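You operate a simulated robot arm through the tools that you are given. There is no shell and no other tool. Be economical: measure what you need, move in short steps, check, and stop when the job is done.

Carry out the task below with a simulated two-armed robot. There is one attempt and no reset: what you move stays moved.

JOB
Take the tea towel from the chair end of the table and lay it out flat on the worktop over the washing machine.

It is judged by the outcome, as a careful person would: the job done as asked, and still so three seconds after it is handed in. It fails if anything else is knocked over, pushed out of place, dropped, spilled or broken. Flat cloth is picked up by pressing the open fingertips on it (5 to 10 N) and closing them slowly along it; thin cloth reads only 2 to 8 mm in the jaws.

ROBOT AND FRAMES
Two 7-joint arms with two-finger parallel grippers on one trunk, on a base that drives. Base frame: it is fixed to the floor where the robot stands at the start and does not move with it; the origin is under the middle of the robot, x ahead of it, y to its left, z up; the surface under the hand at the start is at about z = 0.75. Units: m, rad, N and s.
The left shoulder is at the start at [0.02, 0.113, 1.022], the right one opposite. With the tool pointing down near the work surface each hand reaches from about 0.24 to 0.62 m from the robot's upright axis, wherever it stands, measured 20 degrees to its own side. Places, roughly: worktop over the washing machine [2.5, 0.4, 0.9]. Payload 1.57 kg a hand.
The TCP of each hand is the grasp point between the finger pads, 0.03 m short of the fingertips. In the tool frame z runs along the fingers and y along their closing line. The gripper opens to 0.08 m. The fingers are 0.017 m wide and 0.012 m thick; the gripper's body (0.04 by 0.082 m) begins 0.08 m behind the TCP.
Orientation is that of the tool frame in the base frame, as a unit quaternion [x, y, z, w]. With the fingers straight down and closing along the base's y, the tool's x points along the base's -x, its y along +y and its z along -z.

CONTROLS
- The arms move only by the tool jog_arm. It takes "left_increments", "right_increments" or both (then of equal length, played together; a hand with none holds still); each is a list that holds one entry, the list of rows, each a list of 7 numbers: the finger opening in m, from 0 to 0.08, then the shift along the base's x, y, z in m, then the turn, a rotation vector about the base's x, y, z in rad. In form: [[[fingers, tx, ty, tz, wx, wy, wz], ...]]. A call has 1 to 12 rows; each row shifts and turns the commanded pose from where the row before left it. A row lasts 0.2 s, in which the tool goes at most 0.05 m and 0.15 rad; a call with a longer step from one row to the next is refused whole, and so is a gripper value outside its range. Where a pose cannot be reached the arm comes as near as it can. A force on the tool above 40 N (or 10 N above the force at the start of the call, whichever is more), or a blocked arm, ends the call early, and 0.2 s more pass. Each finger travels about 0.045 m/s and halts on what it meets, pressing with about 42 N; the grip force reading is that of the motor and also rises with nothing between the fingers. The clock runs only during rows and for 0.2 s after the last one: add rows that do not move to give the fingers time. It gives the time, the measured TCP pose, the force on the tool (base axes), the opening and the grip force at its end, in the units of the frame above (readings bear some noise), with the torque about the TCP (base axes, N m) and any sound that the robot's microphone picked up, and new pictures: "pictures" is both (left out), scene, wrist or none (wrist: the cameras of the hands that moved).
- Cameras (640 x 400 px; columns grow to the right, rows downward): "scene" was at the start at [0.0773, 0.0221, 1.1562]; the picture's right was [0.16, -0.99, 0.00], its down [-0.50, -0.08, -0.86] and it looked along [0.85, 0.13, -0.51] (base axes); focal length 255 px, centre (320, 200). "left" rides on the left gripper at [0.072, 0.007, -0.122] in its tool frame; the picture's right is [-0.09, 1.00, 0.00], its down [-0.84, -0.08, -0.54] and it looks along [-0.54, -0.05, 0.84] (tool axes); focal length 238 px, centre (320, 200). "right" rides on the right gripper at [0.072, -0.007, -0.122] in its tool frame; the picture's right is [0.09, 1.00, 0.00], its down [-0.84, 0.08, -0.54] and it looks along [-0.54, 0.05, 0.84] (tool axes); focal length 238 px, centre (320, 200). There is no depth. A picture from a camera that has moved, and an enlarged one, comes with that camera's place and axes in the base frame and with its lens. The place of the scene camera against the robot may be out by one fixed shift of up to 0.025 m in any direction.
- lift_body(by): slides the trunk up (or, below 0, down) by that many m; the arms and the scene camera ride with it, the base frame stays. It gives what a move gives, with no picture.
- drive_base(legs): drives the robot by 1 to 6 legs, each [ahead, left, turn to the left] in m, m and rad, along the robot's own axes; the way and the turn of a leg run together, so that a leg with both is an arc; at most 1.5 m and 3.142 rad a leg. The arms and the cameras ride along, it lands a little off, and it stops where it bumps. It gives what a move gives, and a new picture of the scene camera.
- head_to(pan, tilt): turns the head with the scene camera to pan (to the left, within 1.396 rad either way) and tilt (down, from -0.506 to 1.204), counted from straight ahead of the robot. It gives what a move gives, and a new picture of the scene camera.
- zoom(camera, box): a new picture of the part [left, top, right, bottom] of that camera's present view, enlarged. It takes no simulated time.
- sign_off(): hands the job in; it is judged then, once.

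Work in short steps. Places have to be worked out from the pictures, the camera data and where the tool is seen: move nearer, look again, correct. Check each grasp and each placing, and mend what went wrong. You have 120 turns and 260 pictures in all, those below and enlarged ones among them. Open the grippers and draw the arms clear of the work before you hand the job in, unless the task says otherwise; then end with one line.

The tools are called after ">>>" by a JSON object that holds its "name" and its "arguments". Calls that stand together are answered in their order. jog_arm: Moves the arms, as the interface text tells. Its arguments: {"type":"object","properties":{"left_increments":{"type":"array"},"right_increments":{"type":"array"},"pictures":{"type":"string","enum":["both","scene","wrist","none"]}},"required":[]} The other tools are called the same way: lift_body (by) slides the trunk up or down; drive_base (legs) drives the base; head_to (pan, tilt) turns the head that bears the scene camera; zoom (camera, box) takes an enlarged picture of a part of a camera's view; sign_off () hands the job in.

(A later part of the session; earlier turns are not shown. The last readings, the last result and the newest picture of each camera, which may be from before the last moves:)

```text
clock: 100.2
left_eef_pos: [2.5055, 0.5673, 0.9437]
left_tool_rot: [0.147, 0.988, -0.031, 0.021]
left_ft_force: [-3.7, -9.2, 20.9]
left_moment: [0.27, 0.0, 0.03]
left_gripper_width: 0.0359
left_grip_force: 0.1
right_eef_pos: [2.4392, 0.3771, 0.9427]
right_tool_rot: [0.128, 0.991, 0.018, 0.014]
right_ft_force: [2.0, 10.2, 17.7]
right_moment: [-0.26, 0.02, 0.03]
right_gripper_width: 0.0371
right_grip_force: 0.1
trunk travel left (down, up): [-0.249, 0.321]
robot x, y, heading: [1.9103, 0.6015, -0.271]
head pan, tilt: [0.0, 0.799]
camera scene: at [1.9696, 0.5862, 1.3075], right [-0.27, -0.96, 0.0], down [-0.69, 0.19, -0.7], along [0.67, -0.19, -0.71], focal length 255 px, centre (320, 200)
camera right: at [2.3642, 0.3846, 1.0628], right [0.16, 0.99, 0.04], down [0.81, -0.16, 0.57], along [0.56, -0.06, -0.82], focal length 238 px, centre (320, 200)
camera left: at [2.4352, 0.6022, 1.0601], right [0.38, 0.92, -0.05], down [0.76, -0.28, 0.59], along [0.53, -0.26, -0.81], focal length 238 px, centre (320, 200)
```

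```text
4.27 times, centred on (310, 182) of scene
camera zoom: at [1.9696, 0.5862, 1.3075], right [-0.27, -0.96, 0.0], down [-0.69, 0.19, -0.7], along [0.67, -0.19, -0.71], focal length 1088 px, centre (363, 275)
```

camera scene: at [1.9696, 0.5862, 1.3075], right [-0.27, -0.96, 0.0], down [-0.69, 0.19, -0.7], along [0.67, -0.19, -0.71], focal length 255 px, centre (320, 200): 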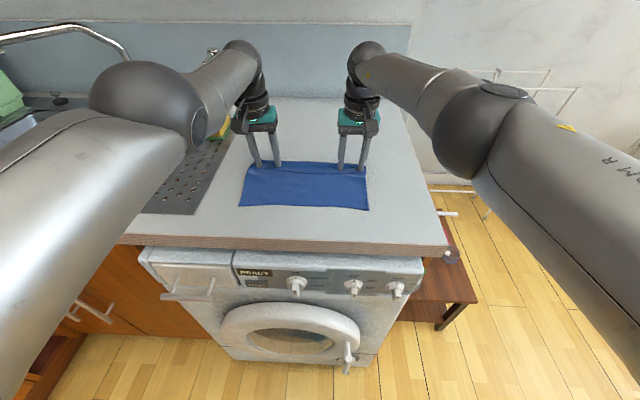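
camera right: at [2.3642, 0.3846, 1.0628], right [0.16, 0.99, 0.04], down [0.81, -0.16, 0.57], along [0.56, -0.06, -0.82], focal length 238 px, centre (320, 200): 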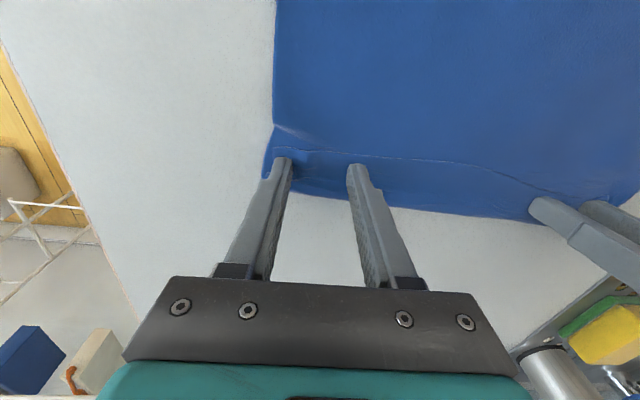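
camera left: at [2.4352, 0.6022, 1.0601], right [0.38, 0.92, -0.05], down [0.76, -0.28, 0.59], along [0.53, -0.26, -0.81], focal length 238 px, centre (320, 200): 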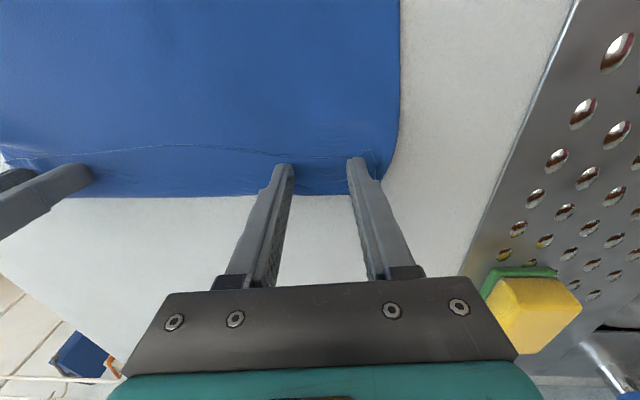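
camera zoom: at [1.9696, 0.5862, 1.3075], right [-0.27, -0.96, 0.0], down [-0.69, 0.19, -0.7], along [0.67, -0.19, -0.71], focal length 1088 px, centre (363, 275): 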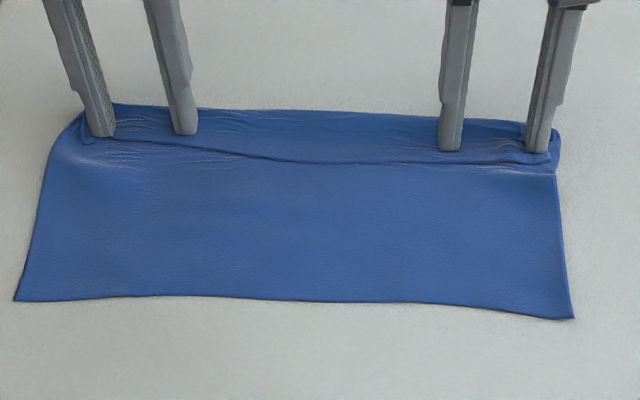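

The folds spread out well; only the narrow flap remains. I lift slightly, back off so the fingertips sit just in front of the flap's free edge.

>>> {"name": "lift_body", "arguments": {"by": 0.03}}

>>> {"name": "drive_base", "arguments": {"legs": [[-0.05, 0, 0]]}}

>>> {"name": "jog_arm", "arguments": {"left_increments": [[[0.046, 0, 0, -0.006, 0, 0, 0], [0.046, 0, 0, -0.006, 0, 0, 0], [0.046, 0, 0, -0.006, 0, 0, 0]]], "right_increments": [[[0.046, 0, 0, -0.006, 0, 0, 0], [0.046, 0, 0, -0.006, 0, 0, 0], [0.046, 0, 0, -0.006, 0, 0, 0]]], "pictures": "wrist"}}

>>> {"name": "zoom", "arguments": {"camera": "scene", "box": [220, 130, 400, 220]}}

```text
clock: 101.0
left_eef_pos: [2.5079, 0.5676, 0.9683]
left_tool_rot: [0.146, 0.989, -0.03, 0.016]
left_ft_force: [-0.4, 0.5, -0.6]
left_moment: [0.0, 0.05, 0.02]
left_gripper_width: 0.046
left_grip_force: 0.1
right_eef_pos: [2.4401, 0.3749, 0.9698]
right_tool_rot: [0.129, 0.991, 0.018, 0.012]
right_ft_force: [0.0, 0.2, 0.3]
right_moment: [0.04, -0.03, 0.03]
right_gripper_width: 0.0459
right_grip_force: 0.0
trunk travel left (down, up): [-0.279, 0.291]
robot x, y, heading: [1.9087, 0.6036, -0.27]
head pan, tilt: [0.0, 0.799]
```

```text
clock: 101.9
left_eef_pos: [2.4582, 0.5811, 0.9709]
left_tool_rot: [0.146, 0.989, -0.031, 0.017]
left_ft_force: [0.3, -0.3, -0.5]
left_moment: [0.05, -0.08, 0.02]
left_gripper_width: 0.0462
left_grip_force: 0.0
right_eef_pos: [2.3915, 0.3898, 0.9715]
right_tool_rot: [0.128, 0.992, 0.017, 0.013]
right_ft_force: [-0.5, 0.5, -0.2]
right_moment: [-0.03, -0.03, -0.01]
right_gripper_width: 0.046
right_grip_force: 0.1
trunk travel left (down, up): [-0.279, 0.291]
robot x, y, heading: [1.86, 0.6159, -0.271]
head pan, tilt: [0.0, 0.799]
camera scene: at [1.9242, 0.5991, 1.3372], right [-0.27, -0.96, 0.0], down [-0.69, 0.19, -0.7], along [0.67, -0.19, -0.72], focal length 255 px, centre (320, 200)
```

scene: 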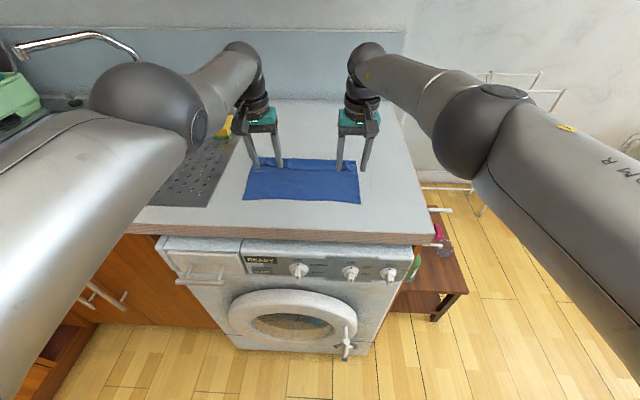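

```text
clock: 102.7
left_eef_pos: [2.4584, 0.5803, 0.9519]
left_tool_rot: [0.147, 0.989, -0.031, 0.018]
left_ft_force: [-0.2, -0.5, 1.0]
left_moment: [0.0, -0.01, 0.01]
left_gripper_width: 0.0462
left_grip_force: 0.1
right_eef_pos: [2.3939, 0.3889, 0.9535]
right_tool_rot: [0.128, 0.991, 0.018, 0.013]
right_ft_force: [-0.8, -0.9, -0.1]
right_moment: [0.01, 0.0, -0.01]
right_gripper_width: 0.046
right_grip_force: 0.1
trunk travel left (down, up): [-0.279, 0.291]
robot x, y, heading: [1.8586, 0.6134, -0.268]
head pan, tilt: [0.0, 0.799]
camera right: at [2.3187, 0.3969, 1.0724], right [0.16, 0.99, 0.04], down [0.81, -0.16, 0.56], along [0.56, -0.06, -0.83], focal length 238 px, centre (320, 200)
camera left: at [2.3893, 0.6156, 1.0689], right [0.38, 0.92, -0.05], down [0.76, -0.28, 0.58], along [0.52, -0.26, -0.81], focal length 238 px, centre (320, 200)
```

right: 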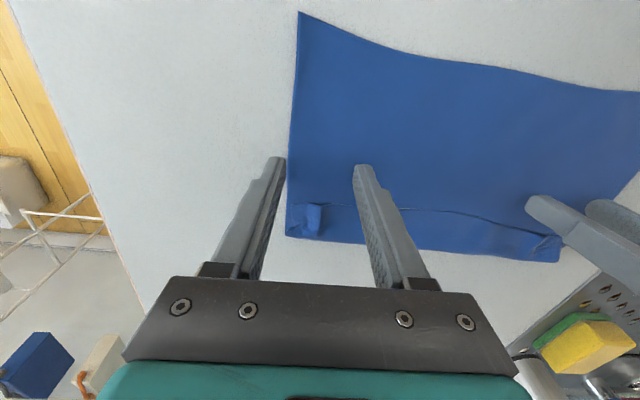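
left: 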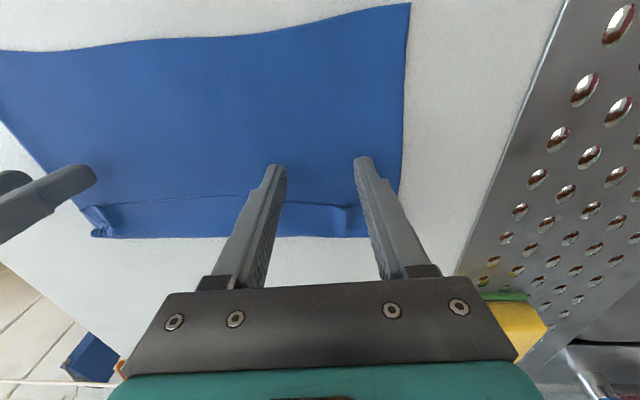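

```text
3.56 times, centred on (310, 175) of scene
camera zoom: at [1.9253, 0.5989, 1.3371], right [-0.27, -0.96, 0.0], down [-0.69, 0.19, -0.7], along [0.67, -0.19, -0.72], focal length 906 px, centre (356, 289)
```

zoom: 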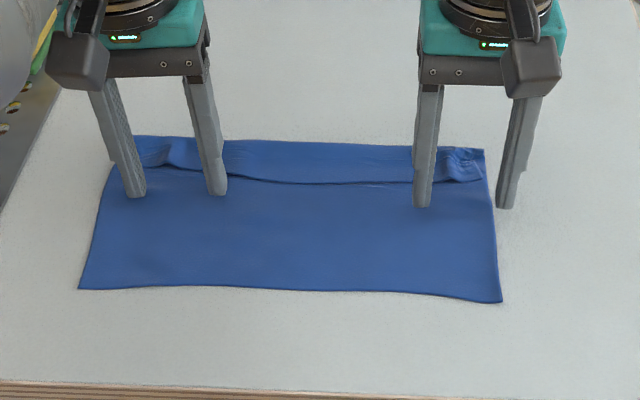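

The flap's free edge is about 3 cm ahead of the fingertips. I shift the right hand 2 cm left so both its fingers are over the cloth, and go down to just feel the lower layer.

>>> {"name": "jog_arm", "arguments": {"left_increments": [[[0.046, 0, 0, -0.003, 0, 0, 0], [0.046, 0, 0, -0.003, 0, 0, 0], [0.046, 0, 0, -0.001, 0, 0, 0], [0.046, 0, 0, -0.001, 0, 0, 0]]], "right_increments": [[[0.046, 0.0027, 0.0097, -0.003, 0, 0, 0], [0.046, 0.0027, 0.0097, -0.003, 0, 0, 0], [0.046, 0, 0, -0.002, 0, 0, 0], [0.046, 0, 0, -0.0015, 0, 0, 0]]], "pictures": "none"}}

```text
clock: 103.7
left_eef_pos: [2.4578, 0.5818, 0.9441]
left_tool_rot: [0.147, 0.988, -0.031, 0.017]
left_ft_force: [0.8, -0.3, 0.2]
left_moment: [0.01, -0.02, 0.01]
left_gripper_width: 0.0459
left_grip_force: 0.0
right_eef_pos: [2.3943, 0.4098, 0.9431]
right_tool_rot: [0.129, 0.991, 0.018, 0.012]
right_ft_force: [0.0, 0.4, 0.6]
right_moment: [-0.01, 0.0, 0.03]
right_gripper_width: 0.0462
right_grip_force: 0.0
right hand out of reach, approached as far as the arm can: row 3
trunk travel left (down, up): [-0.279, 0.291]
robot x, y, heading: [1.8567, 0.6155, -0.276]
head pan, tilt: [0.0, 0.799]
```

>>> {"name": "jog_arm", "arguments": {"left_increments": [[[0.046, 0, 0, -0.001, 0, 0, 0], [0.046, 0, 0, -0.001, 0, 0, 0]]], "right_increments": [[[0.046, 0, 0, -0.0005, 0, 0, 0], [0.046, 0, 0, -0.0005, 0, 0, 0]]], "pictures": "none"}}

```text
clock: 104.3
left_eef_pos: [2.4578, 0.5816, 0.9422]
left_tool_rot: [0.147, 0.988, -0.031, 0.019]
left_ft_force: [1.3, 0.0, 5.2]
left_moment: [0.16, -0.03, -0.05]
left_gripper_width: 0.0457
left_grip_force: 0.1
right_eef_pos: [2.3945, 0.4087, 0.9424]
right_tool_rot: [0.128, 0.992, 0.018, 0.015]
right_ft_force: [-0.3, 0.1, 5.2]
right_moment: [-0.14, 0.05, 0.0]
right_gripper_width: 0.0459
right_grip_force: 0.0
trunk travel left (down, up): [-0.279, 0.291]
robot x, y, heading: [1.8591, 0.6142, -0.273]
head pan, tilt: [0.0, 0.799]
```

Contact found (5 N each). I raise 1 mm so the lower layer isn't dragged, then push forward against the flap's edge.

>>> {"name": "jog_arm", "arguments": {"left_increments": [[[0.046, 0, 0, 0.001, 0, 0, 0]]], "right_increments": [[[0.046, 0, 0, 0.001, 0, 0, 0]]], "pictures": "none"}}

>>> {"name": "drive_base", "arguments": {"legs": [[0.05, 0, 0]]}}

>>> {"name": "zoom", "arguments": {"camera": "scene", "box": [220, 130, 400, 220]}}

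>>> {"name": "zoom", "arguments": {"camera": "right", "box": [200, 60, 640, 335]}}

```text
clock: 104.7
left_eef_pos: [2.4594, 0.5813, 0.9435]
left_tool_rot: [0.147, 0.989, -0.031, 0.018]
left_ft_force: [-0.1, 0.3, 4.5]
left_moment: [0.14, -0.03, -0.01]
left_gripper_width: 0.0457
left_grip_force: 0.0
right_eef_pos: [2.395, 0.4089, 0.9437]
right_tool_rot: [0.128, 0.992, 0.017, 0.013]
right_ft_force: [1.3, -0.1, 1.7]
right_moment: [-0.04, -0.03, -0.03]
right_gripper_width: 0.0457
right_grip_force: 0.1
trunk travel left (down, up): [-0.279, 0.291]
robot x, y, heading: [1.8582, 0.6169, -0.27]
head pan, tilt: [0.0, 0.799]
```

```text
clock: 105.6
left_eef_pos: [2.5065, 0.5672, 0.9433]
left_tool_rot: [0.145, 0.989, -0.031, 0.018]
left_ft_force: [-0.2, 0.8, 5.9]
left_moment: [0.19, -0.03, -0.01]
left_gripper_width: 0.0456
left_grip_force: 0.1
right_eef_pos: [2.4424, 0.3957, 0.9427]
right_tool_rot: [0.129, 0.991, 0.017, 0.013]
right_ft_force: [0.7, 0.4, 0.0]
right_moment: [-0.03, 0.0, 0.01]
right_gripper_width: 0.046
right_grip_force: 0.0
trunk travel left (down, up): [-0.279, 0.291]
robot x, y, heading: [1.9074, 0.6004, -0.269]
head pan, tilt: [0.0, 0.799]
camera scene: at [1.973, 0.5854, 1.3372], right [-0.27, -0.96, 0.0], down [-0.69, 0.19, -0.7], along [0.67, -0.19, -0.72], focal length 255 px, centre (320, 200)
```

scene: 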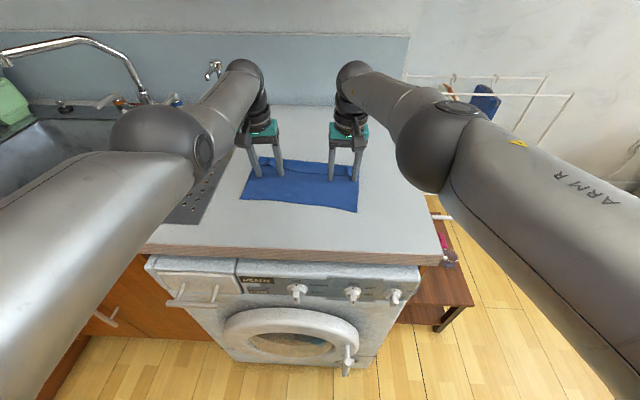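

```text
3.56 times, centred on (310, 175) of scene
camera zoom: at [1.973, 0.5854, 1.3372], right [-0.27, -0.96, 0.0], down [-0.69, 0.19, -0.7], along [0.67, -0.19, -0.72], focal length 906 px, centre (356, 289)
```

zoom: 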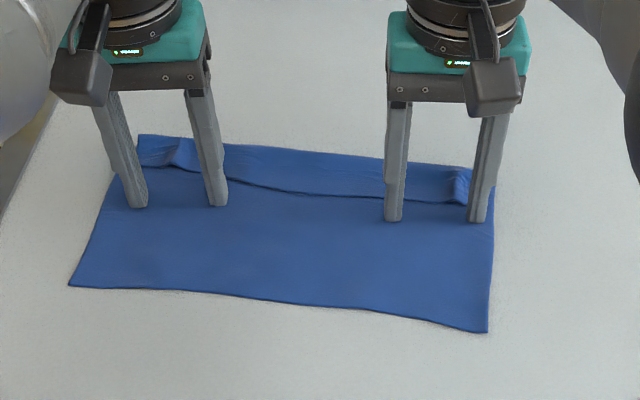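

```text
1.45 times, centred on (420, 198) of right
camera zoom: at [2.3685, 0.4028, 1.063], right [0.16, 0.99, 0.04], down [0.81, -0.16, 0.56], along [0.56, -0.06, -0.83], focal length 347 px, centre (174, 204)
```

zoom: 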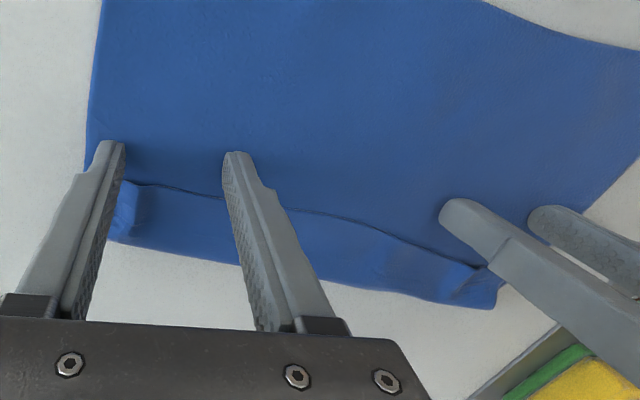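

The push mostly slid the towel. The raised ridges left in the flap by the fingers are better handles: I lift, move over the ridges, and look.

>>> {"name": "lift_body", "arguments": {"by": 0.035}}

>>> {"name": "drive_base", "arguments": {"legs": [[0.04, 0, 0]]}}

>>> {"name": "jog_arm", "arguments": {"left_increments": [[[0.046, 0, 0, 0, 0, 0, 0], [0.046, 0, 0, 0, 0, 0, 0]]], "right_increments": [[[0.046, -0.008, -0.0085, 0, 0, 0, 0], [0.046, -0.008, -0.0085, 0, 0, 0, 0]]], "pictures": "wrist"}}

>>> {"name": "zoom", "arguments": {"camera": "scene", "box": [220, 120, 400, 225]}}

```text
clock: 106.4
left_eef_pos: [2.5067, 0.5675, 0.9777]
left_tool_rot: [0.147, 0.989, -0.031, 0.019]
left_ft_force: [0.1, -0.1, 0.3]
left_moment: [-0.02, 0.01, 0.02]
left_gripper_width: 0.0463
left_grip_force: 0.0
right_eef_pos: [2.4432, 0.3948, 0.978]
right_tool_rot: [0.128, 0.991, 0.018, 0.012]
right_ft_force: [-0.5, 1.0, 0.2]
right_moment: [0.01, -0.02, 0.01]
right_gripper_width: 0.0463
right_grip_force: 0.0
trunk travel left (down, up): [-0.314, 0.256]
robot x, y, heading: [1.91, 0.604, -0.268]
head pan, tilt: [0.0, 0.799]
```

```text
clock: 107.3
left_eef_pos: [2.5466, 0.5572, 0.9776]
left_tool_rot: [0.146, 0.989, -0.03, 0.018]
left_ft_force: [0.4, -0.8, -0.3]
left_moment: [0.04, 0.0, 0.03]
left_gripper_width: 0.0459
left_grip_force: 0.2
right_eef_pos: [2.482, 0.3858, 0.9774]
right_tool_rot: [0.128, 0.992, 0.018, 0.012]
right_ft_force: [-0.1, -0.1, -0.2]
right_moment: [0.02, 0.02, 0.04]
right_gripper_width: 0.046
right_grip_force: 0.0
trunk travel left (down, up): [-0.314, 0.256]
robot x, y, heading: [1.9441, 0.5899, -0.27]
head pan, tilt: [0.0, 0.799]
camera scene: at [2.013, 0.5745, 1.372], right [-0.27, -0.96, 0.0], down [-0.69, 0.19, -0.7], along [0.67, -0.19, -0.72], focal length 255 px, centre (320, 200)
```

scene: 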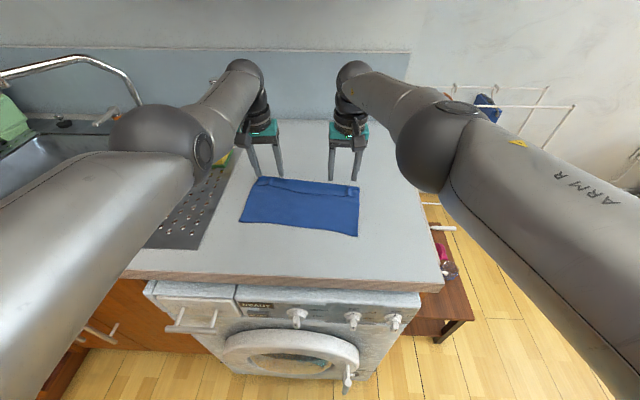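

```text
clock: 107.9
left_eef_pos: [2.5445, 0.557, 0.977]
left_tool_rot: [0.147, 0.988, -0.031, 0.018]
left_ft_force: [-0.3, 0.9, 0.4]
left_moment: [0.0, -0.02, -0.01]
left_gripper_width: 0.0458
left_grip_force: 0.0
right_eef_pos: [2.4649, 0.3689, 0.9775]
right_tool_rot: [0.129, 0.991, 0.018, 0.012]
right_ft_force: [-0.4, 0.1, -0.1]
right_moment: [0.01, 0.01, 0.02]
right_gripper_width: 0.0462
right_grip_force: 0.1
trunk travel left (down, up): [-0.314, 0.256]
robot x, y, heading: [1.9462, 0.5917, -0.269]
head pan, tilt: [0.0, 0.799]
camera right: at [2.3906, 0.3753, 1.0979], right [0.16, 0.99, 0.04], down [0.81, -0.16, 0.56], along [0.56, -0.06, -0.83], focal length 238 px, centre (320, 200)
camera left: at [2.4745, 0.5919, 1.0951], right [0.38, 0.92, -0.05], down [0.76, -0.28, 0.58], along [0.52, -0.26, -0.81], focal length 238 px, centre (320, 200)
```

right: 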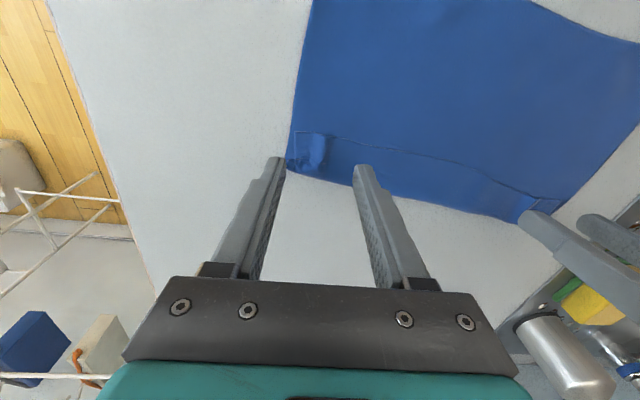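
left: 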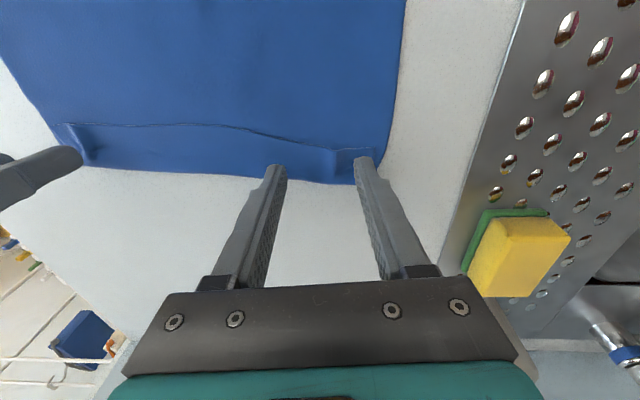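

```text
3.56 times, centred on (310, 172) of scene
camera zoom: at [2.0114, 0.575, 1.3722], right [-0.27, -0.96, 0.0], down [-0.69, 0.19, -0.7], along [0.67, -0.19, -0.72], focal length 906 px, centre (356, 298)
```

zoom: 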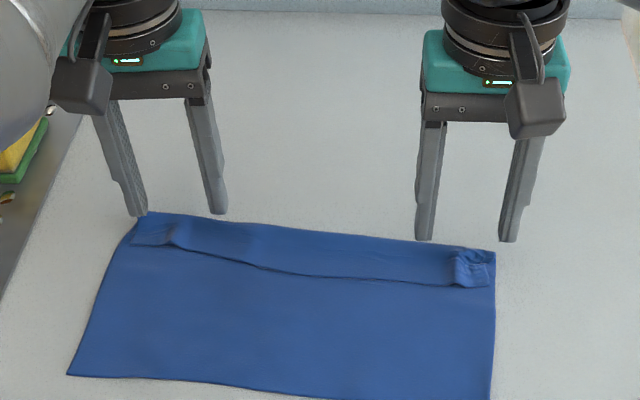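

Both grippers are centred over the ridges. Descend to about 3 mm above the lower layer and close to pinch only the ridges.

>>> {"name": "jog_arm", "arguments": {"left_increments": [[[0.046, 0.004, -0.001, -0.012, 0, 0, 0], [0.046, 0, 0, -0.012, 0, 0, 0], [0.046, 0, 0, -0.0075, 0, 0, 0], [0.036, 0, 0, 0, 0, 0, 0], [0.026, 0, 0, 0, 0, 0, 0], [0.018, 0, 0, 0, 0, 0, 0], [0.01, 0, 0, 0, 0, 0, 0], [0.004, 0, 0, 0, 0, 0, 0], [0, 0, 0, 0, 0, 0, 0], [0, 0, 0, 0, 0, 0, 0], [0, 0, 0, 0, 0, 0, 0]]], "right_increments": [[[0.046, 0, 0, -0.012, 0, 0, 0], [0.046, 0, 0, -0.012, 0, 0, 0], [0.046, 0, 0, -0.008, 0, 0, 0], [0.036, 0, 0, 0, 0, 0, 0], [0.026, 0, 0, 0, 0, 0, 0], [0.018, 0, 0, 0, 0, 0, 0], [0.01, 0, 0, 0, 0, 0, 0], [0.004, 0, 0, 0, 0, 0, 0], [0, 0, 0, 0, 0, 0, 0], [0, 0, 0, 0, 0, 0, 0], [0, 0, 0, 0, 0, 0, 0]]], "pictures": "wrist"}}

```text
clock: 110.3
left_eef_pos: [2.5397, 0.5592, 0.9484]
left_tool_rot: [0.147, 0.989, -0.031, 0.018]
left_ft_force: [-0.4, 0.2, -0.5]
left_moment: [-0.01, 0.0, 0.02]
left_gripper_width: 0.0
left_grip_force: 21.4
left hand out of reach, approached as far as the arm can: row 1
right_eef_pos: [2.4651, 0.3677, 0.946]
right_tool_rot: [0.127, 0.992, 0.018, 0.012]
right_ft_force: [-0.8, -1.1, 0.9]
right_moment: [0.01, 0.02, 0.02]
right_gripper_width: 0.002
right_grip_force: 23.6
trunk travel left (down, up): [-0.314, 0.256]
robot x, y, heading: [1.9452, 0.5926, -0.273]
head pan, tilt: [0.0, 0.799]
camera right: at [2.3911, 0.3749, 1.066], right [0.16, 0.99, 0.04], down [0.81, -0.16, 0.56], along [0.56, -0.06, -0.83], focal length 238 px, centre (320, 200)
camera left: at [2.47, 0.5937, 1.065], right [0.38, 0.92, -0.05], down [0.76, -0.28, 0.58], along [0.52, -0.26, -0.81], focal length 238 px, centre (320, 200)
```

right: 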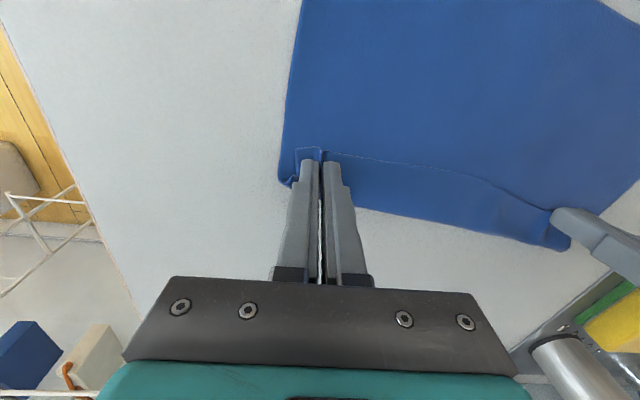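
left: 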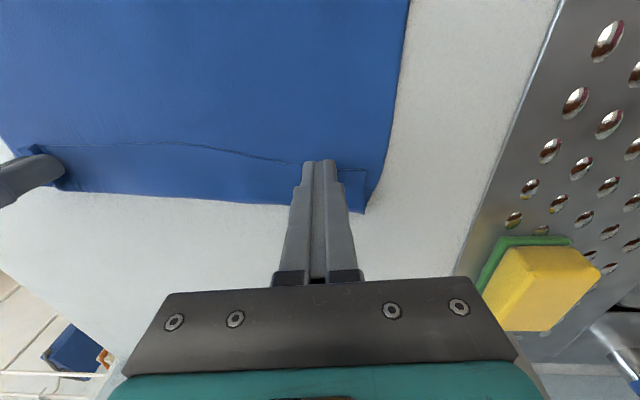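

The right hand has the ridge; the left missed (a little too high). Reopen left, drop a few mm, and close again.

>>> {"name": "jog_arm", "arguments": {"left_increments": [[[0.015, 0, 0, 0, 0, 0, 0], [0.03, 0, 0, 0, 0, 0, 0], [0.036, 0, 0, -0.003, 0, 0, 0], [0.036, 0, 0, -0.002, 0, 0, 0], [0.028, 0, 0, 0, 0, 0, 0], [0.02, 0, 0, 0, 0, 0, 0], [0.013, 0, 0, 0, 0, 0, 0], [0.007, 0, 0, 0, 0, 0, 0], [0.002, 0, 0, 0, 0, 0, 0], [0, 0, 0, 0, 0, 0, 0], [0, 0, 0, 0, 0, 0, 0]]], "pictures": "wrist"}}

```text
clock: 112.7
left_eef_pos: [2.5386, 0.56, 0.9437]
left_tool_rot: [0.146, 0.989, -0.031, 0.019]
left_ft_force: [-0.7, -3.9, 4.0]
left_moment: [-0.11, 0.04, -0.05]
left_gripper_width: 0.0015
left_grip_force: 23.3
right_eef_pos: [2.4646, 0.3683, 0.9468]
right_tool_rot: [0.128, 0.992, 0.019, 0.012]
right_ft_force: [1.1, 3.4, -0.3]
right_moment: [0.08, -0.08, 0.0]
right_gripper_width: 0.0018
right_grip_force: 23.6
trunk travel left (down, up): [-0.314, 0.256]
robot x, y, heading: [1.9454, 0.5917, -0.274]
head pan, tilt: [0.0, 0.799]
camera left: at [2.4693, 0.5937, 1.0606], right [0.38, 0.92, -0.05], down [0.76, -0.28, 0.58], along [0.52, -0.26, -0.81], focal length 238 px, centre (320, 200)
```

left: 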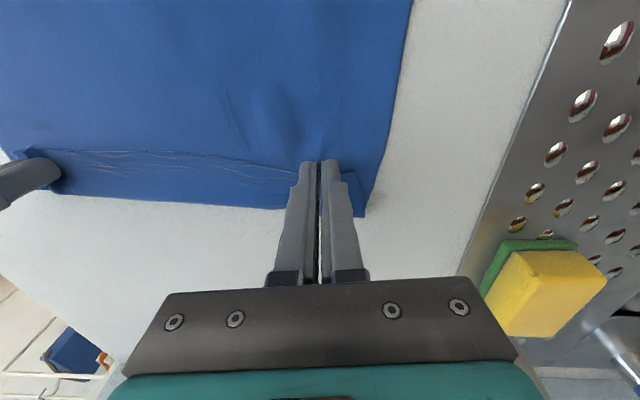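

Both jaws now hold cloth. Lift 2 cm and see what comes up.

>>> {"name": "lift_body", "arguments": {"by": 0.025}}

>>> {"name": "zoom", "arguments": {"camera": "scene", "box": [220, 120, 400, 225]}}

>>> {"name": "zoom", "arguments": {"camera": "right", "box": [200, 60, 640, 335]}}

>>> {"name": "zoom", "arguments": {"camera": "left", "box": [0, 60, 440, 335]}}

```text
clock: 113.4
left_eef_pos: [2.5408, 0.5604, 0.9677]
left_tool_rot: [0.146, 0.989, -0.031, 0.018]
left_ft_force: [-2.3, -4.9, -0.1]
left_moment: [-0.12, 0.06, -0.02]
left_gripper_width: 0.0017
left_grip_force: 23.8
right_eef_pos: [2.4655, 0.3681, 0.9711]
right_tool_rot: [0.127, 0.992, 0.018, 0.012]
right_ft_force: [1.6, 4.5, -0.1]
right_moment: [0.17, -0.05, -0.04]
right_gripper_width: 0.0022
right_grip_force: 23.6
trunk travel left (down, up): [-0.339, 0.231]
robot x, y, heading: [1.9465, 0.5899, -0.269]
head pan, tilt: [0.0, 0.799]
```

```text
3.56 times, centred on (310, 172) of scene
camera zoom: at [2.0119, 0.5749, 1.3971], right [-0.27, -0.96, 0.0], down [-0.69, 0.19, -0.7], along [0.67, -0.19, -0.72], focal length 906 px, centre (356, 298)
```

zoom: 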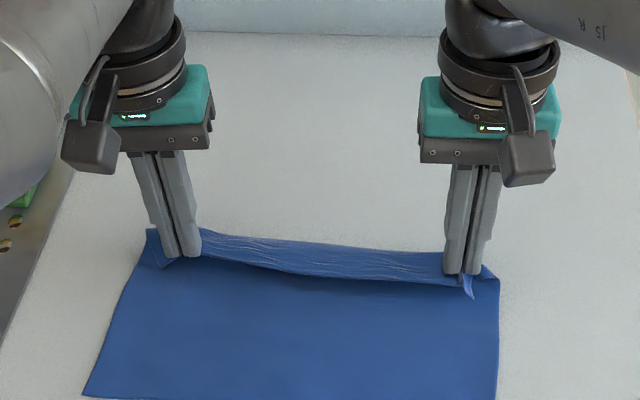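

```text
1.45 times, centred on (420, 198) of right
camera zoom: at [2.3914, 0.3751, 1.091], right [0.16, 0.99, 0.04], down [0.81, -0.16, 0.56], along [0.56, -0.06, -0.83], focal length 347 px, centre (174, 204)
```

zoom: 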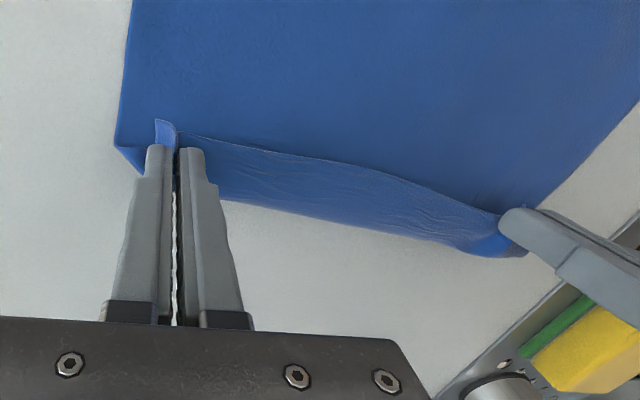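

```text
1.45 times, centred on (220, 198) of left
camera zoom: at [2.4697, 0.5941, 1.0851], right [0.38, 0.92, -0.05], down [0.76, -0.28, 0.58], along [0.52, -0.26, -0.81], focal length 347 px, centre (466, 204)
```

zoom: 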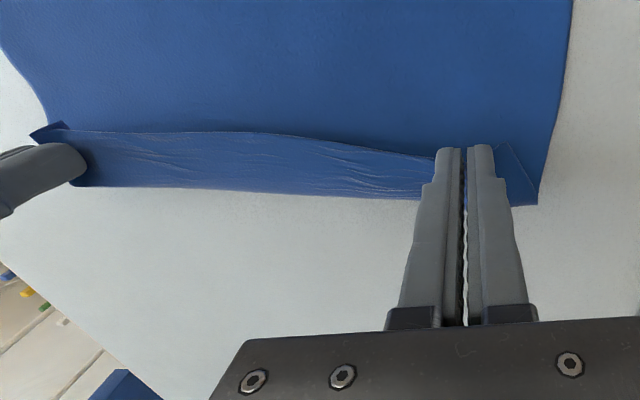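

The flap alone came up – the lower layer stays flat. To leave almost no fold, I'll regrip nearer to its free edge, one hand at a time: lower again, then the right hand first.

>>> {"name": "lift_body", "arguments": {"by": -0.022}}

>>> {"name": "jog_arm", "arguments": {"right_increments": [[[0.006, 0, 0, 0, 0, 0, 0], [0.012, 0, 0, 0, 0, 0, 0], [0.018, 0, 0, 0, 0, 0, 0], [0.024, 0, 0, 0, 0, 0, 0], [0.024, -0.0085, 0.0024, 0, 0, 0, 0], [0.024, -0.0085, 0.0024, 0, 0, 0, 0], [0.024, 0, 0, -0.001, 0, 0, 0]]], "pictures": "wrist"}}

>>> {"name": "zoom", "arguments": {"camera": "scene", "box": [220, 120, 400, 225]}}

```text
clock: 114.1
left_eef_pos: [2.5386, 0.5597, 0.9459]
left_tool_rot: [0.146, 0.989, -0.031, 0.018]
left_ft_force: [-2.2, -4.3, -0.4]
left_moment: [-0.11, 0.04, -0.04]
left_gripper_width: 0.0018
left_grip_force: 23.7
right_eef_pos: [2.4655, 0.3672, 0.9487]
right_tool_rot: [0.128, 0.991, 0.018, 0.013]
right_ft_force: [2.1, 4.3, 0.2]
right_moment: [0.12, -0.06, -0.01]
right_gripper_width: 0.0021
right_grip_force: 23.5
trunk travel left (down, up): [-0.317, 0.253]
robot x, y, heading: [1.9475, 0.5919, -0.269]
head pan, tilt: [0.0, 0.799]
```

```text
clock: 115.7
left_eef_pos: [2.5393, 0.5592, 0.9455]
left_tool_rot: [0.147, 0.989, -0.03, 0.018]
left_ft_force: [0.6, -0.5, -0.3]
left_moment: [0.04, 0.02, 0.01]
left_gripper_width: 0.0017
left_grip_force: 22.8
right_eef_pos: [2.4474, 0.3721, 0.9488]
right_tool_rot: [0.129, 0.991, 0.017, 0.013]
right_ft_force: [-0.2, 0.3, -0.1]
right_moment: [0.02, 0.0, 0.01]
right_gripper_width: 0.0239
right_grip_force: 0.1
trunk travel left (down, up): [-0.317, 0.253]
robot x, y, heading: [1.9428, 0.589, -0.269]
head pan, tilt: [0.0, 0.799]
camera right: at [2.3738, 0.3795, 1.0679], right [0.16, 0.99, 0.04], down [0.81, -0.16, 0.56], along [0.56, -0.06, -0.83], focal length 238 px, centre (320, 200)
```

right: 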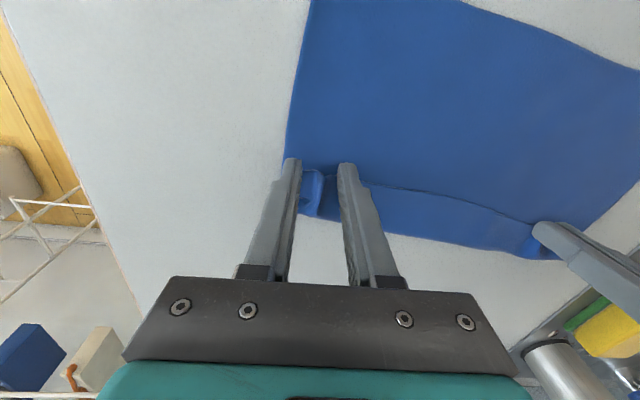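

```text
3.56 times, centred on (310, 172) of scene
camera zoom: at [2.0117, 0.5749, 1.3751], right [-0.27, -0.96, 0.0], down [-0.69, 0.19, -0.7], along [0.67, -0.19, -0.72], focal length 906 px, centre (356, 298)
```

zoom: 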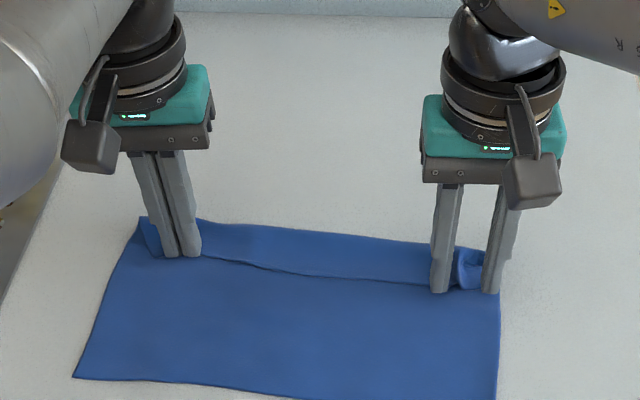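

The right fingers now straddle the ridge right at its free edge. Lower 3 mm and close.

>>> {"name": "jog_arm", "arguments": {"right_increments": [[[0.024, 0.001, 0, -0.003, 0, 0, 0], [0.018, 0, 0, 0, 0, 0, 0], [0.012, 0, 0, 0, 0, 0, 0], [0.007, 0, 0, 0, 0, 0, 0], [0.003, 0, 0, 0, 0, 0, 0], [0, 0, 0, 0, 0, 0, 0], [0, 0, 0, 0, 0, 0, 0], [0, 0, 0, 0, 0, 0, 0]]], "pictures": "wrist"}}

```text
clock: 117.5
left_eef_pos: [2.5401, 0.5598, 0.9458]
left_tool_rot: [0.147, 0.988, -0.031, 0.018]
left_ft_force: [-0.2, -0.9, 0.1]
left_moment: [-0.04, 0.03, 0.0]
left_gripper_width: 0.0015
left_grip_force: 23.8
right_eef_pos: [2.4489, 0.3719, 0.9449]
right_tool_rot: [0.128, 0.992, 0.018, 0.013]
right_ft_force: [0.5, 1.1, -0.1]
right_moment: [0.05, -0.05, 0.01]
right_gripper_width: 0.0017
right_grip_force: 23.7
trunk travel left (down, up): [-0.317, 0.253]
robot x, y, heading: [1.9487, 0.5889, -0.271]
head pan, tilt: [0.0, 0.799]
camera right: at [2.3748, 0.3795, 1.0648], right [0.16, 0.99, 0.04], down [0.81, -0.16, 0.56], along [0.56, -0.06, -0.83], focal length 238 px, centre (320, 200)
```

right: 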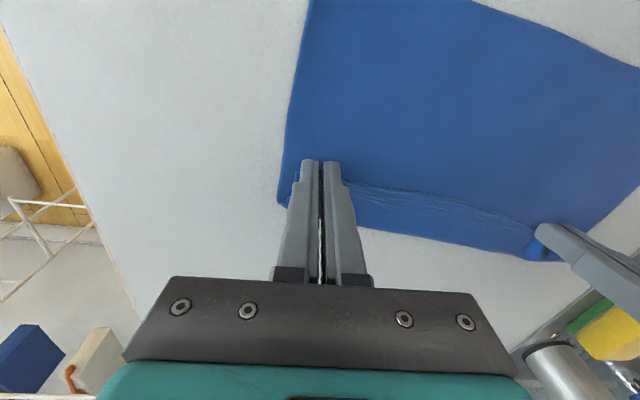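

Right regripped at the edge. Now the left the same way, shifting back ~1 cm via wrist pitch.

>>> {"name": "jog_arm", "arguments": {"left_increments": [[[0.006, 0, 0, 0, 0, 0, 0], [0.012, 0, 0, 0, 0, 0, 0], [0.018, 0, 0, 0, 0, 0, 0], [0.024, 0, 0, 0.001, 0, 0, 0], [0.024, 0, 0, 0.001, 0.0093, 0.0337, 0], [0.024, 0, 0, 0.001, 0.0093, 0.0337, 0], [0.024, 0, 0, 0, 0, 0, 0]]], "pictures": "wrist"}}

>>> {"name": "zoom", "arguments": {"camera": "scene", "box": [220, 120, 400, 225]}}

```text
clock: 119.1
left_eef_pos: [2.5248, 0.5662, 0.9514]
left_tool_rot: [0.146, 0.989, -0.027, -0.017]
left_ft_force: [-0.5, -0.5, 0.2]
left_moment: [-0.01, -0.03, -0.01]
left_gripper_width: 0.0239
left_grip_force: 0.1
left hand out of reach, approached as far as the arm can: row 5, 6
right_eef_pos: [2.4489, 0.3711, 0.9445]
right_tool_rot: [0.128, 0.992, 0.018, 0.012]
right_ft_force: [0.1, 1.3, 0.6]
right_moment: [0.0, 0.0, -0.01]
right_gripper_width: 0.0016
right_grip_force: 23.6
trunk travel left (down, up): [-0.317, 0.253]
robot x, y, heading: [1.9489, 0.5902, -0.269]
head pan, tilt: [0.0, 0.799]
camera left: at [2.4633, 0.597, 1.0738], right [0.37, 0.93, -0.06], down [0.8, -0.29, 0.52], along [0.47, -0.24, -0.85], focal length 238 px, centre (320, 200)
```

left: 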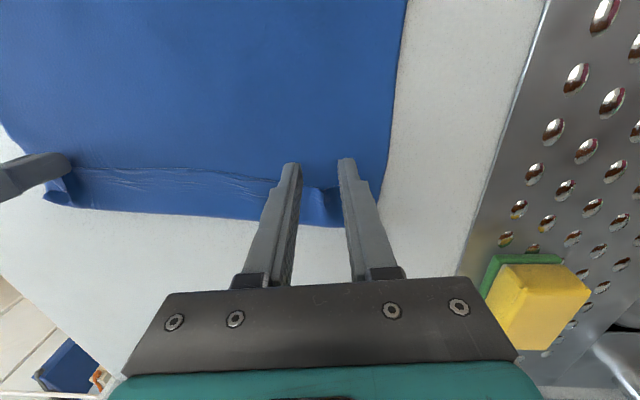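

```text
3.56 times, centred on (310, 172) of scene
camera zoom: at [2.0117, 0.5749, 1.3751], right [-0.27, -0.96, 0.0], down [-0.69, 0.19, -0.7], along [0.67, -0.19, -0.72], focal length 906 px, centre (356, 298)
```

zoom: 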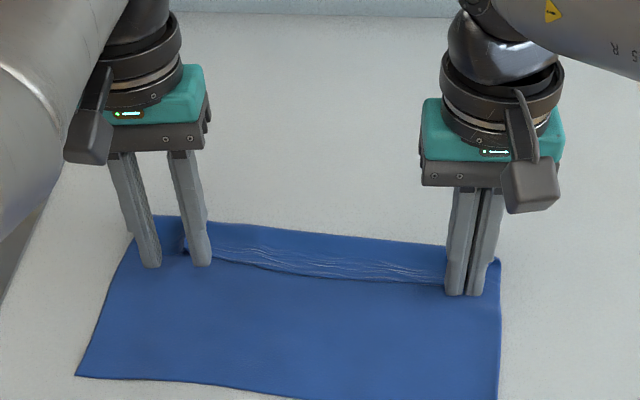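

Left is a little too far back; I correct forward ~8 mm, lower and close.

>>> {"name": "jog_arm", "arguments": {"left_increments": [[[0.024, 0, 0, 0, -0.0117, -0.0424, 0], [0.024, 0, 0, -0.003, 0, 0, 0], [0.024, 0, 0, -0.003, 0, 0, 0], [0.018, 0, 0, -0.001, 0, 0, 0], [0.012, 0, 0, 0, 0, 0, 0], [0.007, 0, 0, 0, 0, 0, 0], [0.003, 0, 0, 0, 0, 0, 0], [0, 0, 0, 0, 0, 0, 0], [0, 0, 0, 0, 0, 0, 0], [0, 0, 0, 0, 0, 0, 0]]], "pictures": "wrist"}}

```text
clock: 121.3
left_eef_pos: [2.5258, 0.5662, 0.9446]
left_tool_rot: [0.147, 0.989, -0.029, 0.005]
left_ft_force: [1.3, 0.0, 0.0]
left_moment: [-0.02, -0.01, 0.0]
left_gripper_width: 0.0001
left_grip_force: 21.6
right_eef_pos: [2.4491, 0.3718, 0.9436]
right_tool_rot: [0.127, 0.992, 0.017, 0.012]
right_ft_force: [-0.1, 0.3, -0.2]
right_moment: [0.04, -0.02, 0.01]
right_gripper_width: 0.0017
right_grip_force: 23.4
trunk travel left (down, up): [-0.317, 0.253]
robot x, y, heading: [1.9457, 0.5939, -0.269]
head pan, tilt: [0.0, 0.799]
camera left: at [2.4582, 0.5989, 1.0637], right [0.38, 0.92, -0.05], down [0.78, -0.28, 0.56], along [0.5, -0.25, -0.83], focal length 238 px, centre (320, 200)
```

left: 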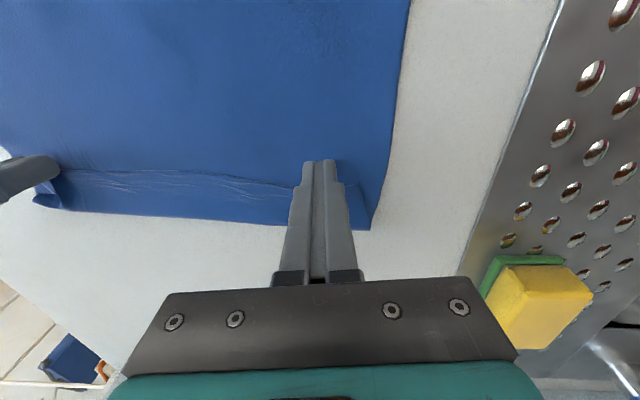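

The left closed on nothing, but it seems its arm has unlocked (the wrist moved back). I open, go forward 12 mm, press lightly and close again.

>>> {"name": "jog_arm", "arguments": {"left_increments": [[[0.012, 0, 0, 0.003, 0, 0, 0], [0.024, 0, 0, 0.003, 0, 0, 0], [0.034, 0.006, -0.0016, 0, 0, 0, 0], [0.034, 0.006, -0.0016, 0, 0, 0, 0], [0.034, 0, 0, 0, 0, 0, 0]]], "pictures": "wrist"}}

```text
clock: 122.5
left_eef_pos: [2.5342, 0.5623, 0.9517]
left_tool_rot: [0.147, 0.989, -0.029, 0.005]
left_ft_force: [0.4, 0.9, 0.7]
left_moment: [0.0, 0.0, 0.01]
left_gripper_width: 0.0341
left_grip_force: 0.0
left hand out of reach, approached as far as the arm can: row 4
right_eef_pos: [2.4478, 0.3717, 0.9454]
right_tool_rot: [0.127, 0.992, 0.018, 0.013]
right_ft_force: [0.0, -0.1, -0.2]
right_moment: [-0.01, 0.03, -0.01]
right_gripper_width: 0.0018
right_grip_force: 23.4
trunk travel left (down, up): [-0.317, 0.253]
robot x, y, heading: [1.9471, 0.5918, -0.269]
head pan, tilt: [0.0, 0.799]
camera left: at [2.4674, 0.5964, 1.0706], right [0.38, 0.92, -0.05], down [0.78, -0.28, 0.56], along [0.5, -0.25, -0.83], focal length 238 px, centre (320, 200)
```

left: 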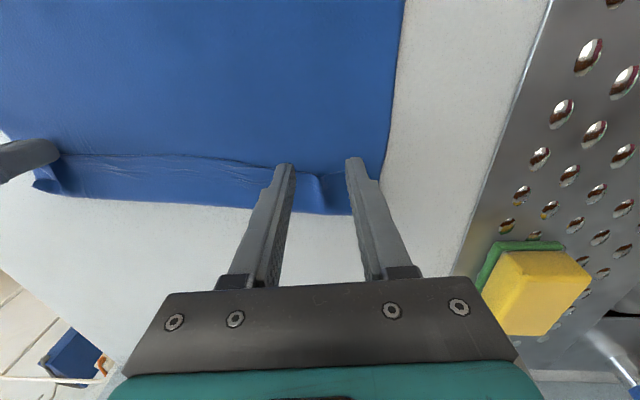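

A ridge is visible right between the left fingers at the edge. Lower 8 mm and close.

>>> {"name": "jog_arm", "arguments": {"left_increments": [[[0.034, 0, 0, -0.004, 0, 0, 0], [0.034, 0, 0, -0.004, 0, 0, 0], [0.026, 0, 0, 0, 0, 0, 0], [0.019, 0, 0, 0, 0, 0, 0], [0.012, 0, 0, 0, 0, 0, 0], [0.007, 0, 0, 0, 0, 0, 0], [0.003, 0, 0, 0, 0, 0, 0], [0, 0, 0, 0, 0, 0, 0], [0, 0, 0, 0, 0, 0, 0], [0, 0, 0, 0, 0, 0, 0]]], "pictures": "wrist"}}

```text
clock: 124.7
left_eef_pos: [2.5335, 0.5621, 0.9433]
left_tool_rot: [0.146, 0.989, -0.029, 0.006]
left_ft_force: [-0.9, 0.5, 0.0]
left_moment: [0.02, -0.01, -0.02]
left_gripper_width: 0.0
left_grip_force: 21.7
right_eef_pos: [2.4479, 0.3731, 0.9458]
right_tool_rot: [0.128, 0.992, 0.018, 0.011]
right_ft_force: [-0.1, -0.9, -0.2]
right_moment: [-0.04, -0.02, 0.0]
right_gripper_width: 0.0015
right_grip_force: 23.5
trunk travel left (down, up): [-0.317, 0.253]
robot x, y, heading: [1.9456, 0.5924, -0.267]
head pan, tilt: [0.0, 0.799]
camera left: at [2.4671, 0.596, 1.0624], right [0.38, 0.92, -0.05], down [0.78, -0.28, 0.56], along [0.5, -0.25, -0.83], focal length 238 px, centre (320, 200)
```

left: 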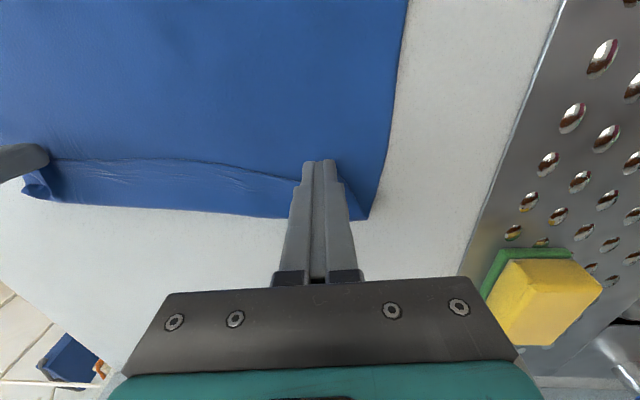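

Missed again – no contact. Open, 6 mm forward and press down a couple of mm more before closing.

>>> {"name": "jog_arm", "arguments": {"left_increments": [[[0.012, 0, 0, 0.003, 0, 0, 0], [0.024, 0, 0, 0.003, 0, 0, 0], [0.034, 0.006, -0.0016, 0, 0, 0, 0], [0.034, 0, 0, -0.004, 0, 0, 0], [0.034, 0, 0, -0.0035, 0, 0, 0], [0.034, 0, 0, -0.001, 0, 0, 0]]], "pictures": "wrist"}}

```text
clock: 126.1
left_eef_pos: [2.5349, 0.5631, 0.9431]
left_tool_rot: [0.146, 0.989, -0.029, 0.008]
left_ft_force: [-0.8, -0.8, 2.9]
left_moment: [0.09, -0.04, 0.02]
left_gripper_width: 0.0337
left_grip_force: 0.1
left hand out of reach, approached as far as the arm can: row 3
right_eef_pos: [2.4492, 0.3723, 0.9452]
right_tool_rot: [0.128, 0.992, 0.018, 0.012]
right_ft_force: [0.0, 0.0, 0.2]
right_moment: [-0.03, 0.0, -0.01]
right_gripper_width: 0.0016
right_grip_force: 23.0
trunk travel left (down, up): [-0.317, 0.253]
robot x, y, heading: [1.9433, 0.5934, -0.269]
head pan, tilt: [0.0, 0.799]
camera left: at [2.4673, 0.5968, 1.0618], right [0.38, 0.92, -0.05], down [0.78, -0.28, 0.56], along [0.51, -0.25, -0.82], focal length 238 px, centre (320, 200)
```

left: 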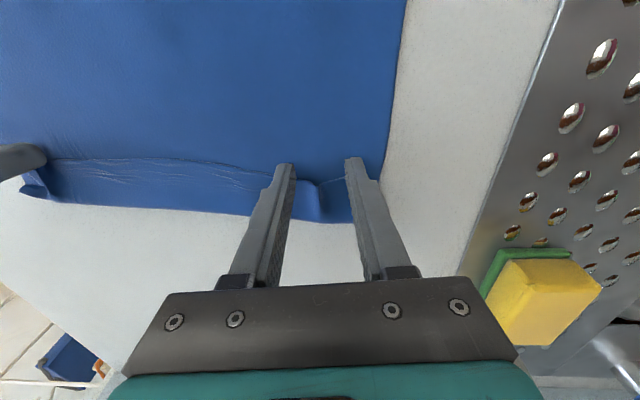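

The left is at its forward limit and ~8 mm short, so I use the wrist pitch to bring the tips forward, then press and close.

>>> {"name": "jog_arm", "arguments": {"left_increments": [[[0.034, 0, 0, 0.004, 0, 0, 0], [0.034, 0, 0, 0, -0.0133, -0.0482, 0], [0.034, 0, 0, -0.002, 0, 0, 0], [0.034, 0, 0, -0.002, 0, 0, 0]]], "pictures": "wrist"}}

```text
clock: 127.1
left_eef_pos: [2.5356, 0.5622, 0.942]
left_tool_rot: [0.146, 0.988, -0.032, 0.031]
left_ft_force: [-0.3, 0.8, 4.4]
left_moment: [0.17, 0.02, -0.01]
left_gripper_width: 0.0342
left_grip_force: 0.2
right_eef_pos: [2.4486, 0.3719, 0.9454]
right_tool_rot: [0.127, 0.992, 0.018, 0.013]
right_ft_force: [-0.1, -0.6, -0.4]
right_moment: [0.03, -0.04, 0.01]
right_gripper_width: 0.0012
right_grip_force: 23.8
trunk travel left (down, up): [-0.317, 0.253]
robot x, y, heading: [1.9458, 0.5886, -0.27]
head pan, tilt: [0.0, 0.799]
camera left: at [2.4623, 0.5984, 1.058], right [0.38, 0.92, -0.05], down [0.75, -0.28, 0.6], along [0.54, -0.26, -0.8], focal length 238 px, centre (320, 200)
```

left: 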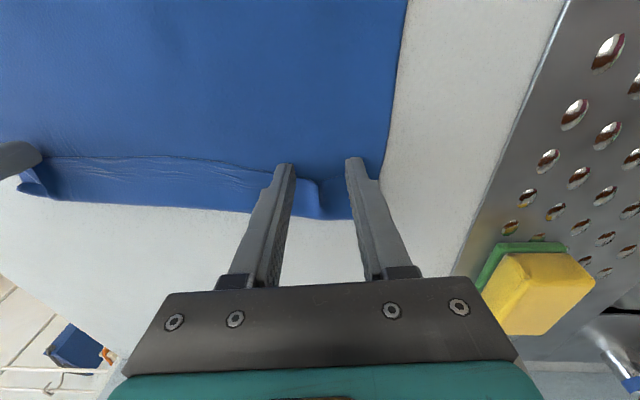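

The left arm really is free now (no reach warning). Translate 9 mm forward, press lightly, close.

>>> {"name": "jog_arm", "arguments": {"left_increments": [[[0.034, 0, 0, 0.003, 0, 0, 0], [0.034, 0.009, -0.0025, 0, 0, 0, 0], [0.034, 0, 0, -0.003, 0, 0, 0], [0.028, 0, 0, 0, 0, 0, 0], [0.022, 0, 0, 0, 0, 0, 0], [0.016, 0, 0, 0, 0, 0, 0], [0.01, 0, 0, 0, 0, 0, 0], [0.005, 0, 0, 0, 0, 0, 0], [0, 0, 0, 0, 0, 0, 0], [0, 0, 0, 0, 0, 0, 0], [0, 0, 0, 0, 0, 0, 0]]], "pictures": "wrist"}}

```text
clock: 129.5
left_eef_pos: [2.5451, 0.5615, 0.9423]
left_tool_rot: [0.147, 0.988, -0.032, 0.031]
left_ft_force: [0.4, 1.2, 5.4]
left_moment: [0.0, -0.04, -0.02]
left_gripper_width: 0.0
left_grip_force: 21.2
right_eef_pos: [2.4483, 0.3723, 0.9447]
right_tool_rot: [0.127, 0.992, 0.018, 0.012]
right_ft_force: [-0.1, 0.9, 0.6]
right_moment: [-0.05, -0.04, 0.0]
right_gripper_width: 0.0016
right_grip_force: 23.1
trunk travel left (down, up): [-0.317, 0.253]
robot x, y, heading: [1.9421, 0.5888, -0.269]
head pan, tilt: [0.0, 0.799]
camera left: at [2.4713, 0.5962, 1.0574], right [0.38, 0.92, -0.05], down [0.75, -0.28, 0.6], along [0.54, -0.26, -0.8], focal length 238 px, centre (320, 200)
```

left: 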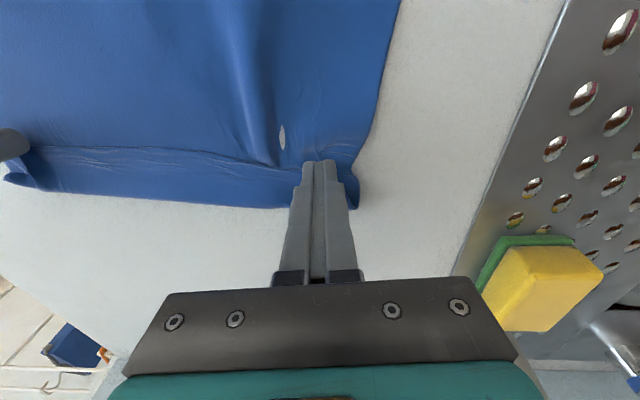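

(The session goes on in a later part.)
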